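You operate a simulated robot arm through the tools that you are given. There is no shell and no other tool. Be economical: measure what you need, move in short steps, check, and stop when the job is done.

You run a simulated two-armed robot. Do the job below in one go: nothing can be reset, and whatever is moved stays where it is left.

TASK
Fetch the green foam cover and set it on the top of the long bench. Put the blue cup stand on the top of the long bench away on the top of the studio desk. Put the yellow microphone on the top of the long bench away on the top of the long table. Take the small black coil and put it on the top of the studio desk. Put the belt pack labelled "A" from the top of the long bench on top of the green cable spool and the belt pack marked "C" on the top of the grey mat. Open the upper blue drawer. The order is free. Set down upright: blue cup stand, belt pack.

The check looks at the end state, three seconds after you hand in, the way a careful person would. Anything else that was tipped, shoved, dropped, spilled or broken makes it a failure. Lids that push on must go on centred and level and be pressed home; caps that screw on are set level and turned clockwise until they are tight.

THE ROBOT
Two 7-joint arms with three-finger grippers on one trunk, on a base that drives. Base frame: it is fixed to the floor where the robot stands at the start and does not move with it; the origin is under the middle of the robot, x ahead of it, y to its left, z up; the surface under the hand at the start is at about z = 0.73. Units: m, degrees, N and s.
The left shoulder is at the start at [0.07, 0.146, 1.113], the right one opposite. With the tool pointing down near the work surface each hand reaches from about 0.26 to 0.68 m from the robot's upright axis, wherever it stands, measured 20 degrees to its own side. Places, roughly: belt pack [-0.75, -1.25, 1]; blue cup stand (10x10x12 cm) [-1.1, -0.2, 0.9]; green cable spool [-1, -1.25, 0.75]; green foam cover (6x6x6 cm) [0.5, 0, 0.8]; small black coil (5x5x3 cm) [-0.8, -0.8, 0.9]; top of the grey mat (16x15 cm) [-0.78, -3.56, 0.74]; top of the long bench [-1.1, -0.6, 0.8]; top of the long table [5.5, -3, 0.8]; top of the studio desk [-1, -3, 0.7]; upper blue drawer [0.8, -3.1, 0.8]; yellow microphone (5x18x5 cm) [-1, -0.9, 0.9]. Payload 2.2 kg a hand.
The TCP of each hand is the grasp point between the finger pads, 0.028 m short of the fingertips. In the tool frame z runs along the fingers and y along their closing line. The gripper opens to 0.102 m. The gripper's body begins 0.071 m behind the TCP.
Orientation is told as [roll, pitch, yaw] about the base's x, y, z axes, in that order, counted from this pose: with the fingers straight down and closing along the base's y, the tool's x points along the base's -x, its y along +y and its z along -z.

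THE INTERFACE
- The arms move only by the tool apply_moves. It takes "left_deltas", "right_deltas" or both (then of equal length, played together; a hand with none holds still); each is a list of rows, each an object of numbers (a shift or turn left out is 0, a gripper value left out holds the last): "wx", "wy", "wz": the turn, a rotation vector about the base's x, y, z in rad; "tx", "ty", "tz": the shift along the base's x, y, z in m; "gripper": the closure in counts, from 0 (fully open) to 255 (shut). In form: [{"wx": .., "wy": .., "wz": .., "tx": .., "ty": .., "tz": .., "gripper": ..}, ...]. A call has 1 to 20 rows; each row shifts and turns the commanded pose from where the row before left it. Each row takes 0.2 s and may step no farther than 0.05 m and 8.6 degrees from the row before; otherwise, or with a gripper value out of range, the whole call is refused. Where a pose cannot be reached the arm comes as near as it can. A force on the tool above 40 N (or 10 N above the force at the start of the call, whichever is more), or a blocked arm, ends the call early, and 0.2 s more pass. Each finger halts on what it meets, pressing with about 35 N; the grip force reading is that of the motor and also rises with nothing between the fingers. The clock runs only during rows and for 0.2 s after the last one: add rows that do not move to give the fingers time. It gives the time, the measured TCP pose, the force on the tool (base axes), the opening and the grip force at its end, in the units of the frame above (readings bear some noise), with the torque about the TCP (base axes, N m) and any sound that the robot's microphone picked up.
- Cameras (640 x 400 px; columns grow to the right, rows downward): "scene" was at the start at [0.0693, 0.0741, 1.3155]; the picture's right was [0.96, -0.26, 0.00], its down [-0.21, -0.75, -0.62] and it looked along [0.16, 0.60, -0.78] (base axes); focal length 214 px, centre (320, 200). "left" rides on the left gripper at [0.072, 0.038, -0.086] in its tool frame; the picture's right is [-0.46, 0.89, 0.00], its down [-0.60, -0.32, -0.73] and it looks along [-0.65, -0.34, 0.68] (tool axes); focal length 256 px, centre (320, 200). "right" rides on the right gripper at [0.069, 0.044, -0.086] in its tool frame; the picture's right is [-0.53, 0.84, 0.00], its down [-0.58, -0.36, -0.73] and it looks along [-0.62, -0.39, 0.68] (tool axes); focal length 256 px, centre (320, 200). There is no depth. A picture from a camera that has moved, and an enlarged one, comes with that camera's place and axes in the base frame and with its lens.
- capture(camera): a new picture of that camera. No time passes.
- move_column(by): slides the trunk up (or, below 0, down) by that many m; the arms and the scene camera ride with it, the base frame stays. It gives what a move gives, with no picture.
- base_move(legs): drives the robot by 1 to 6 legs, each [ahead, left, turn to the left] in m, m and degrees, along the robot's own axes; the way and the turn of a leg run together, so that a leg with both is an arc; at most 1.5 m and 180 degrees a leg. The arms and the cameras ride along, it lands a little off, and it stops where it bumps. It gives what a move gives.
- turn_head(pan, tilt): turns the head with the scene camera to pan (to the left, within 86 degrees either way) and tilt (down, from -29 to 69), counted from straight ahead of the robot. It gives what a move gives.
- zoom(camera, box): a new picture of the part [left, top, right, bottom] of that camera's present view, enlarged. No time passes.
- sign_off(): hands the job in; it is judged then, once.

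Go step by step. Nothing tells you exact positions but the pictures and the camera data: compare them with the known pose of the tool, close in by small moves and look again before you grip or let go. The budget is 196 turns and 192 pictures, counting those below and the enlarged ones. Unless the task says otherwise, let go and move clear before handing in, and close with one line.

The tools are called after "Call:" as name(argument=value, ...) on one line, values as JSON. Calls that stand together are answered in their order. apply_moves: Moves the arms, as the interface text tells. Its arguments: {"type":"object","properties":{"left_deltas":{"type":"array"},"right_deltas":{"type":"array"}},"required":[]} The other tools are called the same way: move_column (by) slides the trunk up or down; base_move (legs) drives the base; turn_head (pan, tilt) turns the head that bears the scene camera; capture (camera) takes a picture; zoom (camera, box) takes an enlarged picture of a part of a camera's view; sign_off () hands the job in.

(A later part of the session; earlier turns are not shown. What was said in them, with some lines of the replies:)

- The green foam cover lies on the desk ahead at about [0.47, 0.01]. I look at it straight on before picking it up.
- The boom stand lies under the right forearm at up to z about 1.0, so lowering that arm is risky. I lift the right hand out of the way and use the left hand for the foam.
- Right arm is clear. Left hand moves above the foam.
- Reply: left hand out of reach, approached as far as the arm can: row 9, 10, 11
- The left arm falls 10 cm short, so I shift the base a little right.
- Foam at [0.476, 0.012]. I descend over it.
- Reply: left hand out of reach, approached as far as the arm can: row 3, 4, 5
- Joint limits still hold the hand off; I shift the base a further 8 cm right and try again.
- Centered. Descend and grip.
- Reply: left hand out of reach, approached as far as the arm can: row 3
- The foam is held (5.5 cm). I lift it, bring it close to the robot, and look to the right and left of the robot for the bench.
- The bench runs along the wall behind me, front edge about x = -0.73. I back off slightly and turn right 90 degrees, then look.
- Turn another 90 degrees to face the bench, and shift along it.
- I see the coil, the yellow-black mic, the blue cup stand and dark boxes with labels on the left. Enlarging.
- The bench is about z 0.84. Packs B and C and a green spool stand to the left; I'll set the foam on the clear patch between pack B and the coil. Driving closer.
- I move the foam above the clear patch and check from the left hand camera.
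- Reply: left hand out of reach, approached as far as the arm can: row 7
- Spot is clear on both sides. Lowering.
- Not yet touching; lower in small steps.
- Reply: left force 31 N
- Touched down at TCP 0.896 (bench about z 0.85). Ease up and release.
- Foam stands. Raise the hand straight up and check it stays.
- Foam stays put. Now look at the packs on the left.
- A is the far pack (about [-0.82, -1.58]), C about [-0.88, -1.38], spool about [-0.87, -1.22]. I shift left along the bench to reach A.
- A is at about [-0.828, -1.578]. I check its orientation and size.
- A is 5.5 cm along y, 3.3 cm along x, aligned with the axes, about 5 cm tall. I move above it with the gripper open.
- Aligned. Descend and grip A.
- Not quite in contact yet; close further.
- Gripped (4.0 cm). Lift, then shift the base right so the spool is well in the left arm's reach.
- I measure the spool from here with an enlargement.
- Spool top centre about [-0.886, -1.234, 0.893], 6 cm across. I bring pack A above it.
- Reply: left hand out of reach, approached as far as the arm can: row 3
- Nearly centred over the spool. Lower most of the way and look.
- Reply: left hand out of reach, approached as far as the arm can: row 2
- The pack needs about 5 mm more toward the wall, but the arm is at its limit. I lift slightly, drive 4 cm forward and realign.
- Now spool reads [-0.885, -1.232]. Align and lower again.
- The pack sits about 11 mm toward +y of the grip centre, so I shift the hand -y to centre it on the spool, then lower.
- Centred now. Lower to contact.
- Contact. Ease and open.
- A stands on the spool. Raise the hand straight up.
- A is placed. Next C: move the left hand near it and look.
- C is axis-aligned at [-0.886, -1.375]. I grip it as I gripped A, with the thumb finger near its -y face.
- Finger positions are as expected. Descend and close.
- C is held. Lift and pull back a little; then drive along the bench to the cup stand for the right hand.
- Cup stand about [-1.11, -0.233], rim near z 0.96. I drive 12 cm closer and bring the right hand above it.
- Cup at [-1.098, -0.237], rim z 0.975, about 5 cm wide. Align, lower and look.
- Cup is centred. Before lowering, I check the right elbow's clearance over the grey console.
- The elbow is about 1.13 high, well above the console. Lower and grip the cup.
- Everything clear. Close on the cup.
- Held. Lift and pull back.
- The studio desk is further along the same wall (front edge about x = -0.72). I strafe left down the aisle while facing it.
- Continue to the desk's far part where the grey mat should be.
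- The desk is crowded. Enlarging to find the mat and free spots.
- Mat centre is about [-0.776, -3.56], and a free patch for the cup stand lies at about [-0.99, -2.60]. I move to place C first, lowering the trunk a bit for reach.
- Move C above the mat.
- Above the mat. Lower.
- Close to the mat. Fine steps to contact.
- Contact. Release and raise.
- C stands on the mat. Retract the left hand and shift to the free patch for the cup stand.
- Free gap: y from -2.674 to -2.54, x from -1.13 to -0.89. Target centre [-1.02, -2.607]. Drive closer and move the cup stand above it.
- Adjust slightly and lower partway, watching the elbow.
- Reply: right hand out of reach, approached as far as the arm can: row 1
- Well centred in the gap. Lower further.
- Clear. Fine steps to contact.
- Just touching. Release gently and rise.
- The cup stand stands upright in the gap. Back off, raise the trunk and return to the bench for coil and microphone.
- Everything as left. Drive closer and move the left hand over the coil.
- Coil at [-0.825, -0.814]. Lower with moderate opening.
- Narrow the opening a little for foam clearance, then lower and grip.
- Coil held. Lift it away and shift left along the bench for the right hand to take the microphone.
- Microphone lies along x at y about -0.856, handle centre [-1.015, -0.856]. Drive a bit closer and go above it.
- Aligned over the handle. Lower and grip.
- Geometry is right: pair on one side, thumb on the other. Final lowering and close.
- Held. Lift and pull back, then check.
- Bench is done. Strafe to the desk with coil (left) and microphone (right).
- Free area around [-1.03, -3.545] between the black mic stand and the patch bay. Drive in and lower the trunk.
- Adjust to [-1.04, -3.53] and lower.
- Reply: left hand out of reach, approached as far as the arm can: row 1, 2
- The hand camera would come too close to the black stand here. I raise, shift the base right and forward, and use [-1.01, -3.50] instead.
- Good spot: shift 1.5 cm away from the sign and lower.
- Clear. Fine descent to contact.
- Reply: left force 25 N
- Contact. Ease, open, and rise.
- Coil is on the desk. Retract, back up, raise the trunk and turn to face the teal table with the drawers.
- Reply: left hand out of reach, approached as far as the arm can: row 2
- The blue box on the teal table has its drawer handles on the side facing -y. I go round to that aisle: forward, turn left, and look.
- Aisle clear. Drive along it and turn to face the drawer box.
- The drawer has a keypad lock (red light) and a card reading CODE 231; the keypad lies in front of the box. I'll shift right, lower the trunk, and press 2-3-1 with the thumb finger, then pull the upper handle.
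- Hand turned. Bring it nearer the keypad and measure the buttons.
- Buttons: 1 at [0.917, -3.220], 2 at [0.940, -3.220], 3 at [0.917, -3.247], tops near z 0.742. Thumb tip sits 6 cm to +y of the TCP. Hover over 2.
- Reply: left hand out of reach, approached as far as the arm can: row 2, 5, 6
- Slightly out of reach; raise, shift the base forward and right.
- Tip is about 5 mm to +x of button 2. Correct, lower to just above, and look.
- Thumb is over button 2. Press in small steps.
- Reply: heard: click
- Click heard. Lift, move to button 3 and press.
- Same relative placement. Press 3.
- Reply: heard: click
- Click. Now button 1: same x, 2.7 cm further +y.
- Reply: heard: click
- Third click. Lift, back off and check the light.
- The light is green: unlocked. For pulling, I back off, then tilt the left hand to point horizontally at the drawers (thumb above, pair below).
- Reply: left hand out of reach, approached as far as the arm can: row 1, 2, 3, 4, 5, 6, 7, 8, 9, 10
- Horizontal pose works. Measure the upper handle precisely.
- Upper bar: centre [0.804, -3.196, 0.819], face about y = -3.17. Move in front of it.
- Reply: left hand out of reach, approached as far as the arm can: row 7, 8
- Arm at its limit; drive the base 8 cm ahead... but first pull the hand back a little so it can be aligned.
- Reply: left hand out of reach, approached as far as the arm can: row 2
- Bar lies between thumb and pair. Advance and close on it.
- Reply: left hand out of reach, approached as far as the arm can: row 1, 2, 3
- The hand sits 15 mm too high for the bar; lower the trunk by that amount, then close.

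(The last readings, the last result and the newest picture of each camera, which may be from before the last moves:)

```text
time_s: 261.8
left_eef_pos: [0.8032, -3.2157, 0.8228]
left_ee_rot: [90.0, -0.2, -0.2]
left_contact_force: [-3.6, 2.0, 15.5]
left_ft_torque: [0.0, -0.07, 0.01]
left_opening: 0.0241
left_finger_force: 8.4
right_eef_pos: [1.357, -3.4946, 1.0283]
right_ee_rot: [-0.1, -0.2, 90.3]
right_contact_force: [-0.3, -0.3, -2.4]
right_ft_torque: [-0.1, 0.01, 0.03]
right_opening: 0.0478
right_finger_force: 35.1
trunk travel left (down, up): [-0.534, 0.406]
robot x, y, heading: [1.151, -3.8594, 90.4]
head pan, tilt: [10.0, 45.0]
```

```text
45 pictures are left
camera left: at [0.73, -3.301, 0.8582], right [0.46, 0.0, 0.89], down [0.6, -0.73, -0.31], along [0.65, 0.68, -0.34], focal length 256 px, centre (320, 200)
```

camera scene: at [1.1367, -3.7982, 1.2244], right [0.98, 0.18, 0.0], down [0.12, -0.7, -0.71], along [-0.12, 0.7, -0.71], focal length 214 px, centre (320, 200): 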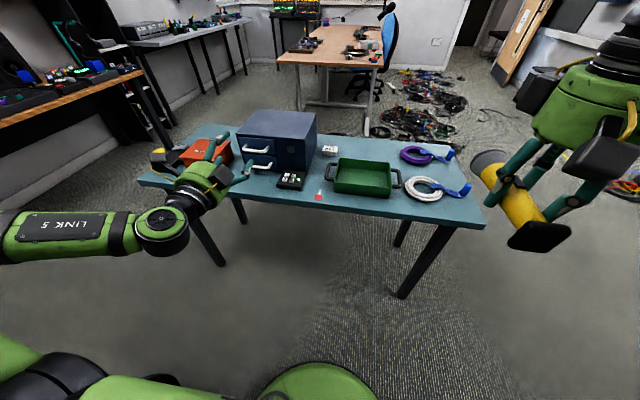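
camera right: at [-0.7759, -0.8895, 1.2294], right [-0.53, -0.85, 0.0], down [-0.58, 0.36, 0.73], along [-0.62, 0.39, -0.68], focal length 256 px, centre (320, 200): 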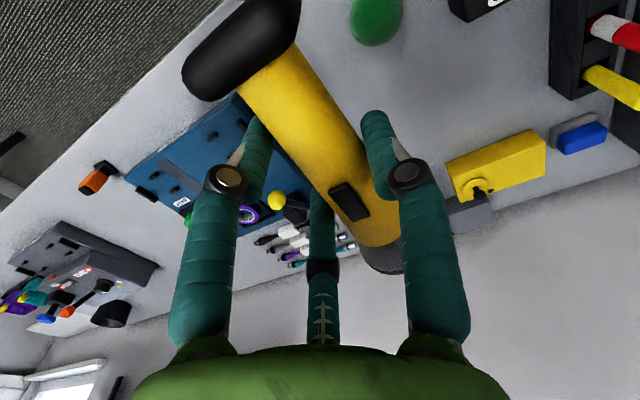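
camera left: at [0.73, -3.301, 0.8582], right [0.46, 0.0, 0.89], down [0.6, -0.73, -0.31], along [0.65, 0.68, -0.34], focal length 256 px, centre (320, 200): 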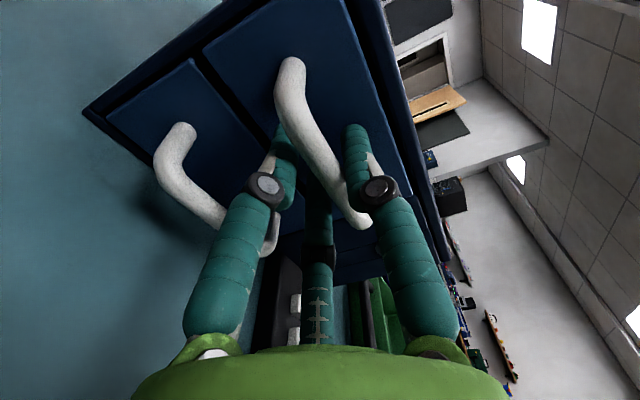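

The bar is clamped. Relieve the upward load and pull gently toward me.

Call:
apply_moves(left_deltas=[{"tz": 0.004, "gripper": 255}, {}, {"ty": -0.01}, {"ty": -0.01}, {"ty": -0.01}, {"ty": -0.01}, {}])

Call:
capture(camera="left")

Call:
zoom(camera="scene", box=[200, 100, 340, 200])

```text
time_s: 263.4
left_eef_pos: [0.8012, -3.2565, 0.8229]
left_ee_rot: [89.8, -0.1, -0.1]
left_contact_force: [-4.6, -0.4, 14.1]
left_ft_torque: [0.0, 0.17, -0.18]
left_opening: 0.0187
left_finger_force: 44.0
right_eef_pos: [1.3565, -3.4953, 1.0284]
right_ee_rot: [0.0, -0.2, 90.4]
right_contact_force: [0.4, 0.3, -2.2]
right_ft_torque: [-0.06, -0.03, -0.01]
right_opening: 0.048
right_finger_force: 34.9
trunk travel left (down, up): [-0.534, 0.406]
robot x, y, heading: [1.1497, -3.8615, 90.0]
head pan, tilt: [10.0, 45.0]
```

```text
44 pictures are left
camera left: at [0.7299, -3.3408, 0.8609], right [0.46, 0.0, 0.89], down [0.6, -0.73, -0.31], along [0.65, 0.68, -0.34], focal length 256 px, centre (320, 200)
```

left: 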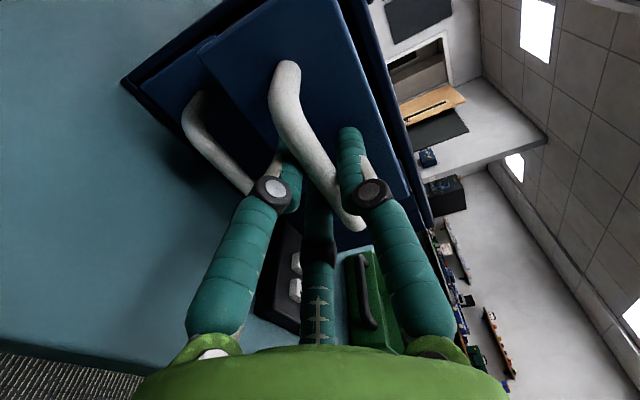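

```text
4.00 times, centred on (270, 150) of scene
camera zoom: at [1.1369, -3.7305, 1.2087], right [0.98, 0.18, 0.0], down [0.12, -0.69, -0.71], along [-0.12, 0.7, -0.71], focal length 858 px, centre (520, 400)
```

zoom: 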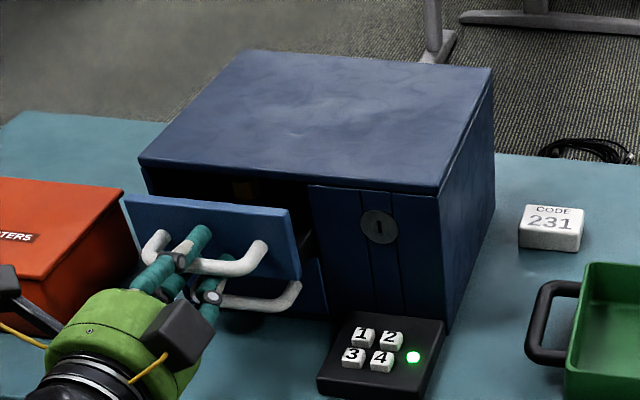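

The upper drawer is sliding out. Pull further, about 12 cm in total.

Call:
apply_moves(left_deltas=[{"ty": -0.012}, {"ty": -0.012}, {"ty": -0.012}, {"ty": -0.012}, {"ty": -0.012}, {"ty": -0.012}, {"ty": -0.01}, {}])

Call:
zoom(camera="scene", box=[200, 100, 340, 200])

```text
time_s: 265.2
left_eef_pos: [0.8037, -3.3384, 0.8239]
left_ee_rot: [89.8, -0.2, -0.1]
left_contact_force: [-5.0, -0.7, 13.1]
left_ft_torque: [0.06, 0.15, 0.13]
left_opening: 0.0186
left_finger_force: 43.5
right_eef_pos: [1.3566, -3.4941, 1.0285]
right_ee_rot: [-0.1, -0.2, 90.4]
right_contact_force: [0.2, 0.1, -3.9]
right_ft_torque: [-0.08, 0.0, 0.01]
right_opening: 0.0481
right_finger_force: 35.3
trunk travel left (down, up): [-0.534, 0.406]
robot x, y, heading: [1.1524, -3.8609, 90.1]
head pan, tilt: [10.0, 45.0]
```

```text
4.00 times, centred on (270, 150) of scene
camera zoom: at [1.1366, -3.73, 1.2086], right [0.98, 0.18, 0.0], down [0.12, -0.7, -0.71], along [-0.12, 0.7, -0.71], focal length 858 px, centre (520, 400)
```

zoom: 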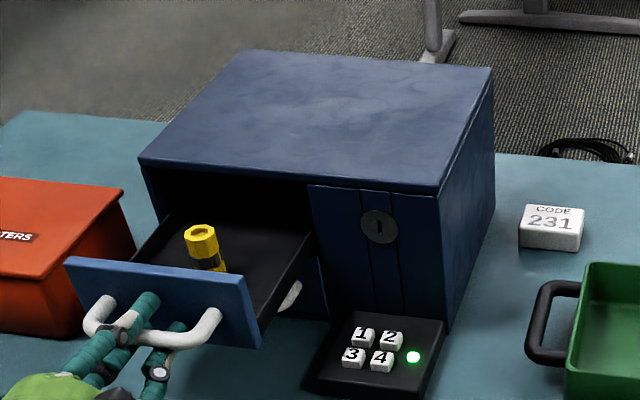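

Open about 12 cm with an item standing inside. A little more, gently.

Call:
apply_moves(left_deltas=[{"ty": -0.007}, {"ty": -0.007}, {"ty": -0.007}, {"ty": -0.006}, {}])

Call:
zoom(camera="scene", box=[200, 100, 340, 200])

```text
time_s: 266.4
left_eef_pos: [0.8029, -3.3631, 0.8228]
left_ee_rot: [89.8, -0.2, 0.0]
left_contact_force: [-4.0, 3.8, 15.2]
left_ft_torque: [-0.01, 0.14, 0.24]
left_opening: 0.0187
left_finger_force: 43.3
right_eef_pos: [1.3565, -3.4934, 1.0293]
right_ee_rot: [0.0, 0.0, 90.4]
right_contact_force: [0.9, 0.3, -3.7]
right_ft_torque: [-0.1, -0.02, 0.04]
right_opening: 0.048
right_finger_force: 35.2
trunk travel left (down, up): [-0.534, 0.406]
robot x, y, heading: [1.1476, -3.8579, 90.0]
head pan, tilt: [10.0, 45.0]
```

```text
4.00 times, centred on (270, 150) of scene
camera zoom: at [1.1372, -3.7296, 1.2086], right [0.98, 0.18, 0.0], down [0.12, -0.7, -0.71], along [-0.12, 0.7, -0.71], focal length 858 px, centre (520, 400)
```

zoom: 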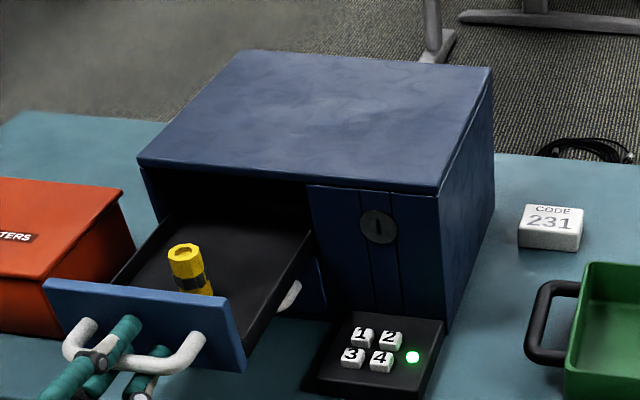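

Drawer is open (~15 cm). Release and back straight off.

Call:
apply_moves(left_deltas=[{"gripper": 200}, {"gripper": 160}, {"gripper": 120}, {"gripper": 95}, {}, {"ty": -0.02}, {"ty": -0.03}, {"ty": -0.03}, {"ty": -0.03}, {}])

Call:
capture(camera="scene")

```text
time_s: 268.6
left_eef_pos: [0.8016, -3.4743, 0.8191]
left_ee_rot: [89.5, -0.3, -0.2]
left_contact_force: [0.0, -0.1, -1.1]
left_ft_torque: [0.02, 0.03, 0.0]
left_opening: 0.0641
left_finger_force: 0.0
right_eef_pos: [1.3562, -3.4921, 1.0275]
right_ee_rot: [-0.2, -0.1, 90.4]
right_contact_force: [-1.3, 0.1, -1.6]
right_ft_torque: [-0.09, -0.03, 0.02]
right_opening: 0.0479
right_finger_force: 35.4
trunk travel left (down, up): [-0.534, 0.406]
robot x, y, heading: [1.1487, -3.858, 90.1]
head pan, tilt: [10.0, 45.0]
```

```text
40 pictures are left
camera scene: at [1.1362, -3.7274, 1.2083], right [0.98, 0.18, 0.0], down [0.12, -0.7, -0.71], along [-0.12, 0.7, -0.71], focal length 214 px, centre (320, 200)
```

scene: 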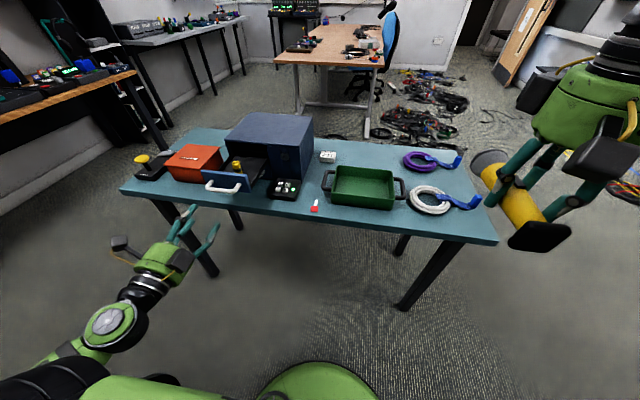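

Drawer done. Raise the trunk, turn the left hand down again, and face along +x to go to the long table.

Call:
move_column(by=0.116)

Call:
apply_moves(left_deltas=[{"ty": -0.03, "tz": 0.02}, {"wx": -0.145, "tz": 0.02}, {"wx": -0.145, "tz": 0.02}, {"wx": -0.145, "tz": 0.02}, {"wx": -0.145}, {"wx": -0.145}, {"wx": -0.145}, {"wx": -0.145}, {"wx": -0.145}, {"wx": -0.145}, {"wx": -0.145}, {"wx": -0.12}, {}])

Call:
base_move(legs=[[-0.1, 0, 0], [0, 0, -90]])

Call:
turn_head(pan=0, tilt=20)

Call:
capture(camera="scene")

```text
time_s: 270.0
left_eef_pos: [0.8006, -3.4738, 0.9352]
left_ee_rot: [89.5, -0.3, -0.2]
left_contact_force: [-0.4, -0.2, 0.1]
left_ft_torque: [0.02, 0.0, 0.0]
left_opening: 0.0639
left_finger_force: 0.0
right_eef_pos: [1.3562, -3.4929, 1.1433]
right_ee_rot: [-0.2, 0.0, 90.3]
right_contact_force: [0.0, -0.3, -2.7]
right_ft_torque: [-0.06, -0.02, 0.01]
right_opening: 0.0477
right_finger_force: 35.6
trunk travel left (down, up): [-0.65, 0.29]
robot x, y, heading: [1.1491, -3.8597, 90.1]
head pan, tilt: [10.0, 45.0]
```

```text
time_s: 272.8
left_eef_pos: [0.743, -3.475, 0.9692]
left_ee_rot: [-0.4, -0.2, 0.3]
left_contact_force: [-1.8, 0.1, 0.3]
left_ft_torque: [0.03, 0.01, 0.01]
left_opening: 0.064
left_finger_force: 0.1
left hand out of reach, approached as far as the arm can: row 1, 2, 3, 4
right_eef_pos: [1.3562, -3.4926, 1.1444]
right_ee_rot: [0.0, -0.1, 90.4]
right_contact_force: [0.5, -0.4, -2.4]
right_ft_torque: [-0.08, -0.02, 0.05]
right_opening: 0.0479
right_finger_force: 35.3
trunk travel left (down, up): [-0.65, 0.29]
robot x, y, heading: [1.1503, -3.8607, 90.6]
head pan, tilt: [10.0, 45.0]
```

```text
time_s: 277.8
left_eef_pos: [1.5441, -3.5584, 0.9698]
left_ee_rot: [-0.4, -0.3, -90.8]
left_contact_force: [-0.5, 0.2, -0.6]
left_ft_torque: [0.02, 0.02, 0.0]
left_opening: 0.0642
left_finger_force: 0.1
right_eef_pos: [1.5147, -4.1718, 1.1438]
right_ee_rot: [-0.2, -0.1, -0.7]
right_contact_force: [0.0, -0.7, -2.3]
right_ft_torque: [0.0, 0.1, 0.0]
right_opening: 0.0481
right_finger_force: 35.0
trunk travel left (down, up): [-0.65, 0.29]
robot x, y, heading: [1.1549, -3.9605, -0.8]
head pan, tilt: [10.0, 45.0]
```

```text
time_s: 278.7
left_eef_pos: [1.5441, -3.5595, 0.9703]
left_ee_rot: [-0.4, -0.2, -90.8]
left_contact_force: [0.6, -0.3, 0.2]
left_ft_torque: [-0.01, 0.01, -0.01]
left_opening: 0.0639
left_finger_force: 0.2
right_eef_pos: [1.514, -4.1724, 1.1437]
right_ee_rot: [-0.1, -0.1, -0.7]
right_contact_force: [-0.6, -0.1, -2.6]
right_ft_torque: [-0.02, 0.09, 0.04]
right_opening: 0.0477
right_finger_force: 35.3
trunk travel left (down, up): [-0.65, 0.29]
robot x, y, heading: [1.1529, -3.9599, -1.0]
head pan, tilt: [0.0, 20.0]
```

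```text
39 pictures are left
camera scene: at [1.2943, -3.9619, 1.363], right [-0.02, -1.0, 0.0], down [-0.34, 0.01, -0.94], along [0.94, -0.02, -0.34], focal length 214 px, centre (320, 200)
```

scene: 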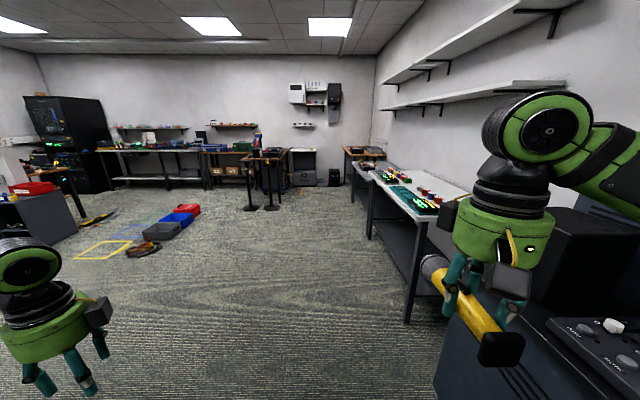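

Call:
zoom(camera="scene", box=[80, 100, 400, 270])

```text
2.00 times, centred on (240, 185) of scene
camera zoom: at [1.2943, -3.9619, 1.363], right [-0.02, -1.0, 0.0], down [-0.34, 0.01, -0.94], along [0.94, -0.02, -0.34], focal length 429 px, centre (480, 230)
```

zoom: 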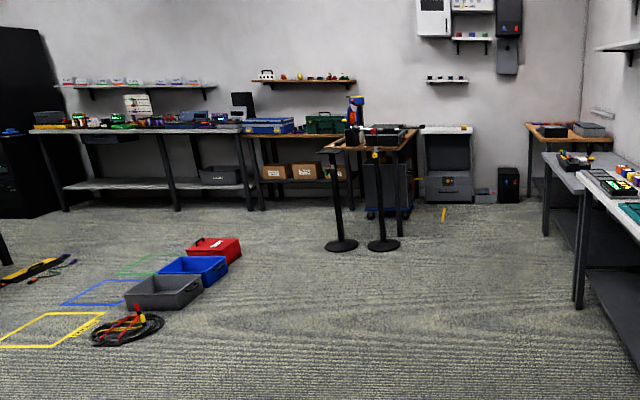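

The long table runs lengthwise ahead (near end about x = 4.8, y -3.4 to -2.8), with two floor stands before its end. I'll approach along its -y side.

Call:
base_move(legs=[[1.5, -0.06, 0.5], [1.2, 0, 0.5]])

Call:
turn_head(pan=20, tilt=25)

Call:
capture(camera="scene")

```text
refused: leg 1 is longer than a leg can be; nothing moved
```

```text
time_s: 279.6
left_eef_pos: [1.5448, -3.5593, 0.9699]
left_ee_rot: [-0.4, -0.2, -90.8]
left_contact_force: [-0.3, 0.2, 0.4]
left_ft_torque: [-0.04, -0.03, 0.01]
left_opening: 0.0638
left_finger_force: 0.0
right_eef_pos: [1.5149, -4.1728, 1.1445]
right_ee_rot: [-0.1, -0.1, -0.8]
right_contact_force: [0.3, -0.4, -3.0]
right_ft_torque: [-0.01, 0.09, 0.0]
right_opening: 0.0479
right_finger_force: 35.1
trunk travel left (down, up): [-0.65, 0.29]
robot x, y, heading: [1.151, -3.9604, -0.8]
head pan, tilt: [20.0, 25.0]
```

```text
37 pictures are left
camera scene: at [1.2883, -3.9305, 1.355], right [0.33, -0.95, 0.0], down [-0.4, -0.14, -0.91], along [0.86, 0.3, -0.42], focal length 214 px, centre (320, 200)
```

scene: 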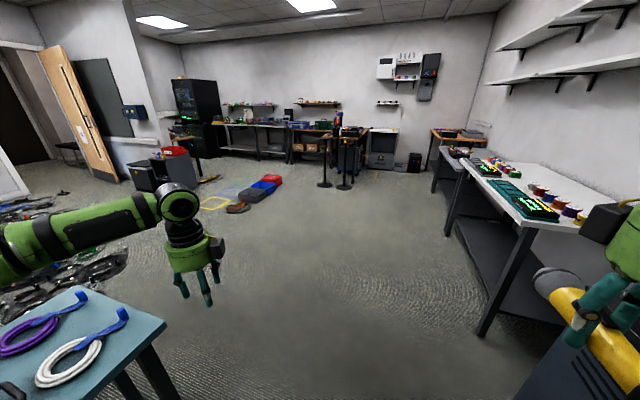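

Call:
base_move(legs=[[1.4, -0.05, 0.5], [1.3, 0, 0.5]])

Call:
capture(camera="scene")

```text
time_s: 292.6
left_eef_pos: [4.225, -3.6544, 0.9693]
left_ee_rot: [-0.5, -0.3, -90.5]
left_contact_force: [0.0, 0.1, -0.5]
left_ft_torque: [0.02, 0.0, -0.02]
left_opening: 0.0636
left_finger_force: 0.1
right_eef_pos: [4.1961, -4.268, 1.1439]
right_ee_rot: [-0.1, -0.1, -0.5]
right_contact_force: [0.0, 0.0, -3.2]
right_ft_torque: [-0.01, 0.08, -0.02]
right_opening: 0.048
right_finger_force: 35.5
trunk travel left (down, up): [-0.65, 0.29]
robot x, y, heading: [3.8329, -4.0579, -0.7]
head pan, tilt: [20.0, 25.0]
```

```text
36 pictures are left
camera scene: at [3.9698, -4.0267, 1.355], right [0.33, -0.94, 0.0], down [-0.4, -0.14, -0.91], along [0.86, 0.3, -0.42], focal length 214 px, centre (320, 200)
```

scene: 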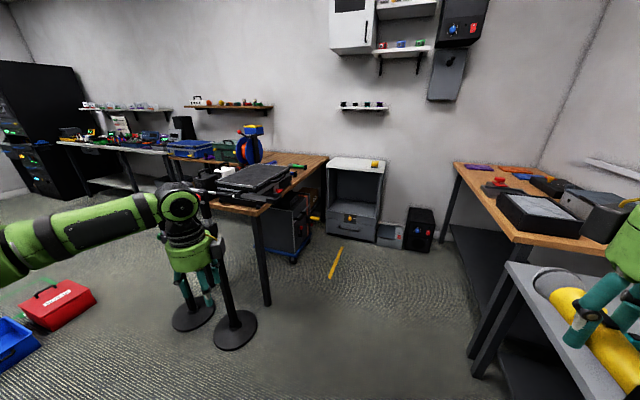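

Call:
zoom(camera="scene", box=[190, 110, 350, 220])

```text
3.64 times, centred on (270, 165) of scene
camera zoom: at [3.9698, -4.0267, 1.355], right [0.33, -0.94, 0.0], down [-0.4, -0.14, -0.91], along [0.86, 0.3, -0.42], focal length 780 px, centre (502, 327)
```

zoom: 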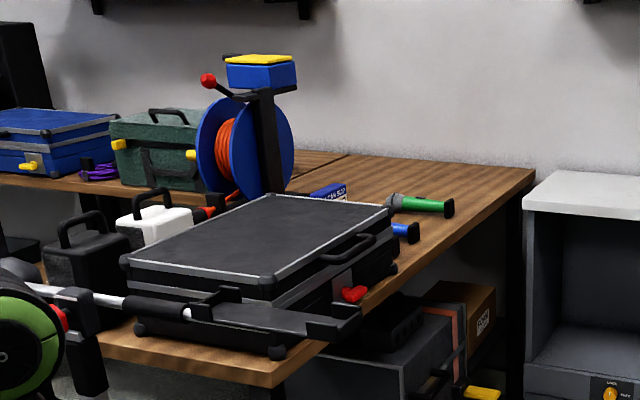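

Free wood lies at x 5.65–6.15 near the -y edge. I check the yellow strip on the floor before driving there.

Call:
zoom(camera="scene", box=[270, 200, 450, 320])

```text
3.33 times, centred on (360, 260) of scene
camera zoom: at [3.9698, -4.0267, 1.355], right [0.33, -0.94, 0.0], down [-0.4, -0.14, -0.91], along [0.86, 0.3, -0.42], focal length 715 px, centre (187, 0)
```

zoom: 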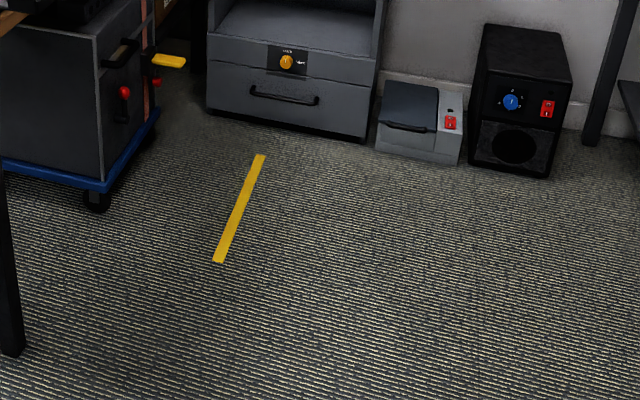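

It is flat floor tape. Raise the left hand, drive alongside and turn to face the table.

Call:
apply_moves(left_deltas=[{"tz": 0.04, "tx": -0.02, "ty": -0.02}, {"tz": 0.04, "tx": -0.02, "ty": -0.02}, {"tz": 0.04, "tx": -0.02}, {}])

Call:
base_move(legs=[[1.4, 0, 0.7], [0.2, 0, 0], [0, 0, 90]])

Call:
turn_head(pan=-15, tilt=40)

Call:
capture(camera="scene")

```text
time_s: 293.6
left_eef_pos: [4.1659, -3.6921, 1.0904]
left_ee_rot: [-0.5, -0.2, -90.6]
left_contact_force: [0.4, 0.0, 0.2]
left_ft_torque: [-0.02, 0.01, -0.01]
left_opening: 0.0641
left_finger_force: 0.1
right_eef_pos: [4.1984, -4.2669, 1.1446]
right_ee_rot: [-0.1, -0.1, -0.4]
right_contact_force: [-0.7, 0.0, -3.0]
right_ft_torque: [0.01, 0.11, 0.0]
right_opening: 0.0479
right_finger_force: 35.1
trunk travel left (down, up): [-0.65, 0.29]
robot x, y, heading: [3.8355, -4.0524, -0.7]
head pan, tilt: [20.0, 25.0]
```

```text
time_s: 305.6
left_eef_pos: [5.0903, -3.7249, 1.0905]
left_ee_rot: [-0.4, -0.2, -1.6]
left_contact_force: [-0.7, 0.1, 1.4]
left_ft_torque: [0.0, 0.02, 0.01]
left_opening: 0.0638
left_finger_force: 0.1
right_eef_pos: [5.6675, -3.703, 1.1431]
right_ee_rot: [0.0, -0.1, 88.6]
right_contact_force: [1.0, -0.4, -2.9]
right_ft_torque: [-0.09, -0.04, 0.01]
right_opening: 0.048
right_finger_force: 34.2
trunk travel left (down, up): [-0.65, 0.29]
robot x, y, heading: [5.4497, -4.0665, 88.1]
head pan, tilt: [20.0, 25.0]
```

```text
time_s: 306.6
left_eef_pos: [5.0897, -3.725, 1.0888]
left_ee_rot: [-0.3, -0.3, -1.5]
left_contact_force: [0.5, -0.8, -0.1]
left_ft_torque: [-0.01, 0.0, 0.0]
left_opening: 0.0638
left_finger_force: 0.0
right_eef_pos: [5.6664, -3.7031, 1.1442]
right_ee_rot: [0.0, -0.1, 88.5]
right_contact_force: [-0.4, -0.4, -2.1]
right_ft_torque: [-0.1, 0.0, -0.03]
right_opening: 0.0478
right_finger_force: 34.8
trunk travel left (down, up): [-0.65, 0.29]
robot x, y, heading: [5.4495, -4.0679, 88.5]
head pan, tilt: [-15.0, 40.0]
```

```text
33 pictures are left
camera scene: at [5.4755, -3.9306, 1.3317], right [0.96, -0.29, 0.0], down [-0.18, -0.62, -0.77], along [0.22, 0.73, -0.64], focal length 214 px, centre (320, 200)
```

scene: 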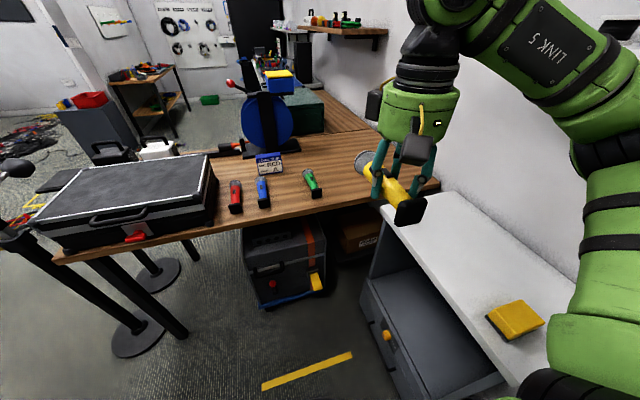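

Red, blue and green microphones stand in a row here; I'll lay the yellow one to the right of the green at about [5.82, -3.21]. Drive in.

Call:
base_move(legs=[[0.32, -0.05, 1.5]])

Call:
capture(camera="scene")

Call:
capture(camera="right")

```text
time_s: 308.8
left_eef_pos: [5.1357, -3.4215, 1.0895]
left_ee_rot: [-0.5, -0.3, 0.0]
left_contact_force: [-0.4, -0.1, 0.6]
left_ft_torque: [0.02, -0.03, 0.04]
left_opening: 0.064
left_finger_force: 0.1
right_eef_pos: [5.7118, -3.3829, 1.1451]
right_ee_rot: [-0.1, -0.2, 90.2]
right_contact_force: [0.9, -0.8, -2.8]
right_ft_torque: [-0.05, -0.01, 0.04]
right_opening: 0.0477
right_finger_force: 35.2
trunk travel left (down, up): [-0.65, 0.29]
robot x, y, heading: [5.5088, -3.7465, 89.9]
head pan, tilt: [-15.0, 40.0]
```

```text
32 pictures are left
camera scene: at [5.5268, -3.6163, 1.3318], right [0.97, -0.26, 0.0], down [-0.17, -0.62, -0.77], along [0.2, 0.74, -0.64], focal length 214 px, centre (320, 200)
```

scene: 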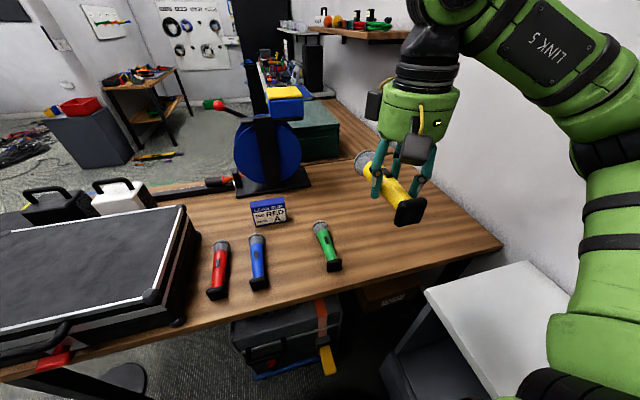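

```text
31 pictures are left
camera right: at [5.6681, -3.4524, 1.2296], right [-0.85, 0.53, 0.0], down [0.36, 0.58, 0.73], along [0.39, 0.62, -0.68], focal length 256 px, centre (320, 200)
```

right: 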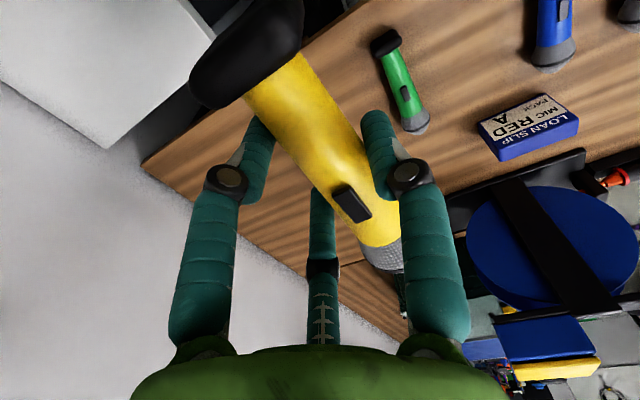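

Move the microphone over the clear wood and lower.

Call:
apply_moves(right_deltas=[{"tx": 0.027, "ty": 0.035}, {"tx": 0.027, "ty": 0.035}, {"tx": 0.027, "ty": 0.035}, {"tx": 0.027, "ty": 0.035}, {"ty": 0.01, "tz": -0.04}, {"tz": -0.04}, {"tz": -0.04}, {"tz": -0.04}, {"tz": -0.03}, {}])

Call:
capture(camera="scene")

Call:
capture(camera="right")

```text
time_s: 310.9
left_eef_pos: [5.1354, -3.4219, 1.09]
left_ee_rot: [-0.5, -0.2, 0.0]
left_contact_force: [-0.4, -0.6, -0.3]
left_ft_torque: [-0.02, 0.0, 0.02]
left_opening: 0.0641
left_finger_force: 0.2
right_eef_pos: [5.8191, -3.2345, 0.9548]
right_ee_rot: [-0.1, -0.2, 90.1]
right_contact_force: [-0.9, -0.6, -2.4]
right_ft_torque: [-0.05, -0.01, 0.02]
right_opening: 0.0478
right_finger_force: 35.2
trunk travel left (down, up): [-0.65, 0.29]
robot x, y, heading: [5.5094, -3.7498, 90.2]
head pan, tilt: [-15.0, 40.0]
```

```text
30 pictures are left
camera scene: at [5.5266, -3.6156, 1.3317], right [0.97, -0.26, 0.0], down [-0.17, -0.62, -0.77], along [0.2, 0.74, -0.64], focal length 214 px, centre (320, 200)
```

scene: 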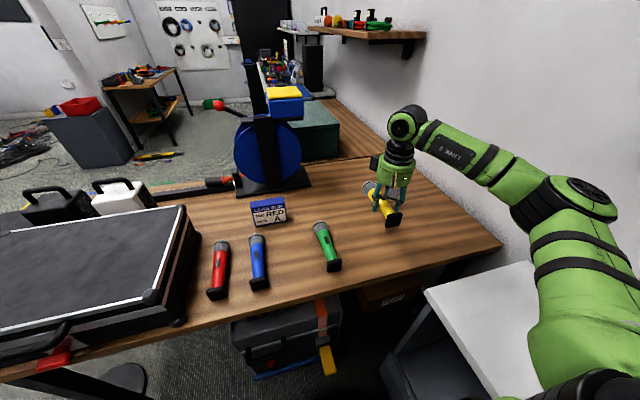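

```text
29 pictures are left
camera right: at [5.7754, -3.3027, 1.0397], right [-0.85, 0.53, 0.0], down [0.36, 0.58, 0.73], along [0.39, 0.62, -0.68], focal length 256 px, centre (320, 200)
```

right: 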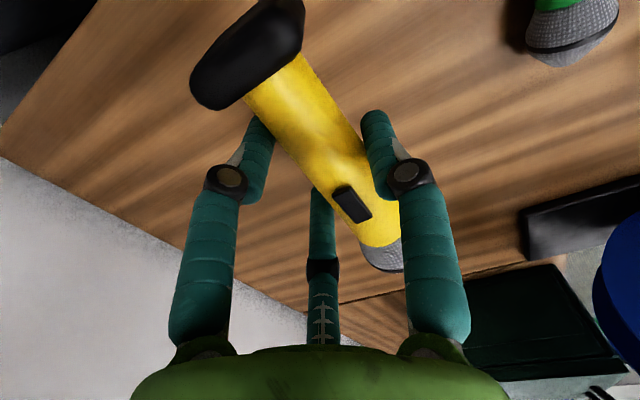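

Call:
apply_moves(right_deltas=[{"tz": -0.03}, {"tz": -0.03}, {"tz": -0.02}, {"tz": -0.004}, {"tz": -0.004}, {"tz": -0.004}, {}])

Call:
zoom(camera="scene", box=[300, 120, 480, 280])

```text
time_s: 312.6
left_eef_pos: [5.1358, -3.4215, 1.0902]
left_ee_rot: [-0.5, -0.2, 0.0]
left_contact_force: [-0.6, -0.5, 0.3]
left_ft_torque: [0.02, 0.01, -0.04]
left_opening: 0.0637
left_finger_force: 0.1
right_eef_pos: [5.8192, -3.233, 0.8599]
right_ee_rot: [-0.2, -0.2, 90.1]
right_contact_force: [0.8, -0.2, -2.9]
right_ft_torque: [-0.07, -0.03, 0.0]
right_opening: 0.0479
right_finger_force: 34.9
trunk travel left (down, up): [-0.65, 0.29]
robot x, y, heading: [5.5081, -3.7499, 89.6]
head pan, tilt: [-15.0, 40.0]
```

```text
2.50 times, centred on (390, 200) of scene
camera zoom: at [5.5269, -3.6154, 1.3317], right [0.97, -0.26, 0.0], down [-0.17, -0.62, -0.77], along [0.2, 0.74, -0.64], focal length 536 px, centre (145, 200)
```

zoom: 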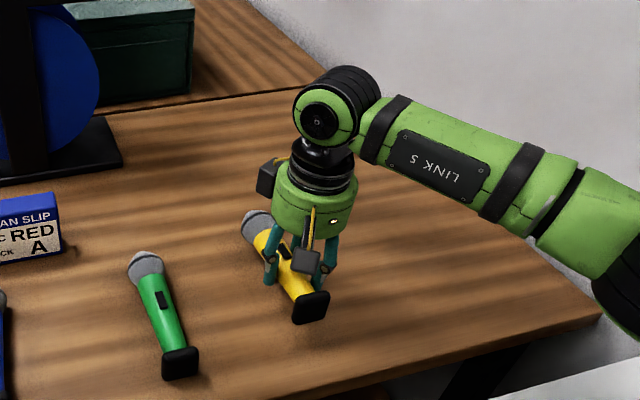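

Not yet touching; continue in fine steps.

Call:
apply_moves(right_deltas=[{"tz": -0.004}, {"tz": -0.004}, {"tz": -0.004}, {"tz": -0.004}, {}])

```text
time_s: 313.8
left_eef_pos: [5.1357, -3.421, 1.089]
left_ee_rot: [-0.4, -0.2, 0.1]
left_contact_force: [-0.2, -0.3, -0.5]
left_ft_torque: [0.0, 0.02, -0.01]
left_opening: 0.0642
left_finger_force: 0.1
right_eef_pos: [5.818, -3.2323, 0.8463]
right_ee_rot: [-0.2, -0.1, 90.1]
right_contact_force: [0.0, 0.4, -3.5]
right_ft_torque: [-0.07, -0.03, 0.01]
right_opening: 0.0478
right_finger_force: 34.5
trunk travel left (down, up): [-0.65, 0.29]
robot x, y, heading: [5.5066, -3.7483, 89.9]
head pan, tilt: [-15.0, 40.0]
```

Call:
apply_moves(right_deltas=[{"tz": -0.003}, {"tz": -0.003}, {"tz": -0.003}, {"tz": -0.003}, {}])

```text
time_s: 314.9
left_eef_pos: [5.1352, -3.4229, 1.0914]
left_ee_rot: [-0.3, -0.2, -0.1]
left_contact_force: [0.7, -0.1, 0.3]
left_ft_torque: [-0.03, -0.02, 0.0]
left_opening: 0.064
left_finger_force: 0.0
right_eef_pos: [5.8187, -3.2331, 0.8369]
right_ee_rot: [-0.1, -0.6, 90.1]
right_contact_force: [2.7, -0.8, 14.2]
right_ft_torque: [0.86, 0.16, -0.05]
right_opening: 0.0478
right_finger_force: 35.2
trunk travel left (down, up): [-0.65, 0.29]
robot x, y, heading: [5.5074, -3.7531, 89.8]
head pan, tilt: [-15.0, 40.0]
```

Contact. Release and rise.

Call:
apply_moves(right_deltas=[{"tz": 0.001}, {"gripper": 130}, {"gripper": 115}, {"gripper": 95}, {"gripper": 70}, {"gripper": 45}, {}, {"tz": 0.03}, {"tz": 0.04}, {"tz": 0.04}, {"tz": 0.04}, {"tz": 0.04}, {"tz": 0.04}, {}])

Call:
capture(camera="scene")

Call:
zoom(camera="scene", box=[300, 120, 480, 280])

```text
time_s: 317.9
left_eef_pos: [5.137, -3.4201, 1.09]
left_ee_rot: [-0.5, -0.2, 0.0]
left_contact_force: [-0.2, 0.1, 0.5]
left_ft_torque: [0.03, 0.01, 0.0]
left_opening: 0.0639
left_finger_force: 0.0
right_eef_pos: [5.8209, -3.2335, 1.0654]
right_ee_rot: [0.0, -0.1, 90.1]
right_contact_force: [0.7, 0.1, 1.2]
right_ft_torque: [0.01, 0.04, -0.02]
right_opening: 0.0842
right_finger_force: 0.0
trunk travel left (down, up): [-0.65, 0.29]
robot x, y, heading: [5.5047, -3.7499, 89.7]
head pan, tilt: [-15.0, 40.0]
```

```text
27 pictures are left
camera scene: at [5.5272, -3.6152, 1.3316], right [0.97, -0.26, 0.0], down [-0.17, -0.62, -0.77], along [0.2, 0.74, -0.64], focal length 214 px, centre (320, 200)
```

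scene: 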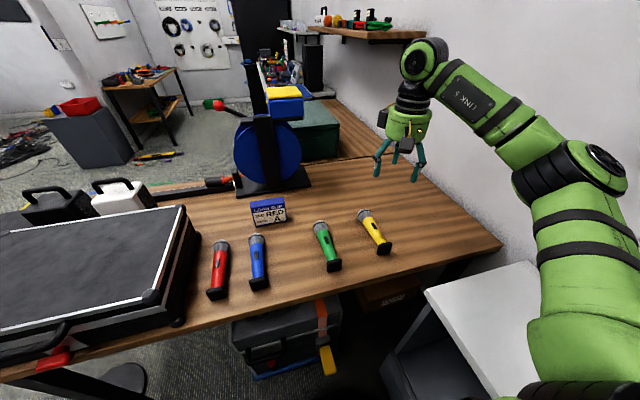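

```text
2.50 times, centred on (390, 200) of scene
camera zoom: at [5.5272, -3.6152, 1.3316], right [0.97, -0.26, 0.0], down [-0.17, -0.62, -0.77], along [0.2, 0.74, -0.64], focal length 536 px, centre (145, 200)
```

zoom: 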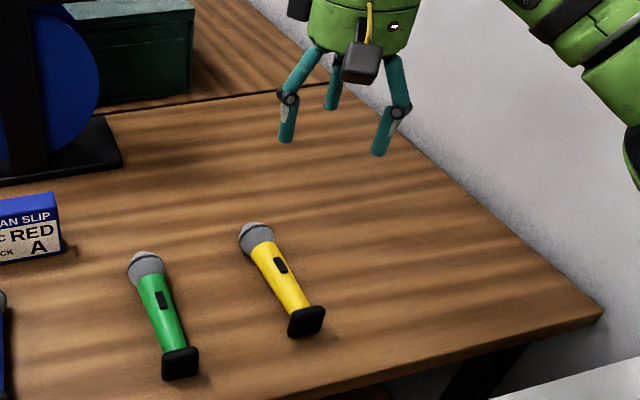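

The yellow microphone lies on the long table, and every other item has been placed. I back off clear and hand in.

Call:
base_move(legs=[[-0.2, 0, 0]])

Call:
sign_off()

```text
time_s: 319.6
left_eef_pos: [5.1347, -3.6211, 1.0897]
left_ee_rot: [-0.5, -0.2, 0.1]
left_contact_force: [1.2, -0.1, 0.7]
left_ft_torque: [0.01, 0.03, 0.01]
left_opening: 0.0642
left_finger_force: 0.0
right_eef_pos: [5.8178, -3.4303, 1.0665]
right_ee_rot: [-0.1, -0.1, 90.4]
right_contact_force: [0.4, 0.9, -0.6]
right_ft_torque: [0.0, 0.0, -0.01]
right_opening: 0.084
right_finger_force: 0.0
trunk travel left (down, up): [-0.65, 0.29]
robot x, y, heading: [5.5072, -3.9488, 89.9]
head pan, tilt: [-15.0, 40.0]
```

```text
The job is handed in.
```

I finished all seven jobs and handed in: foam cover on the bench, pack A on the spool, pack C on the mat, cup stand and coil on the desk, yellow microphone on the long table, and the upper blue drawer open about 15 cm (its keypad lock opened with the code card's 2-3-1).
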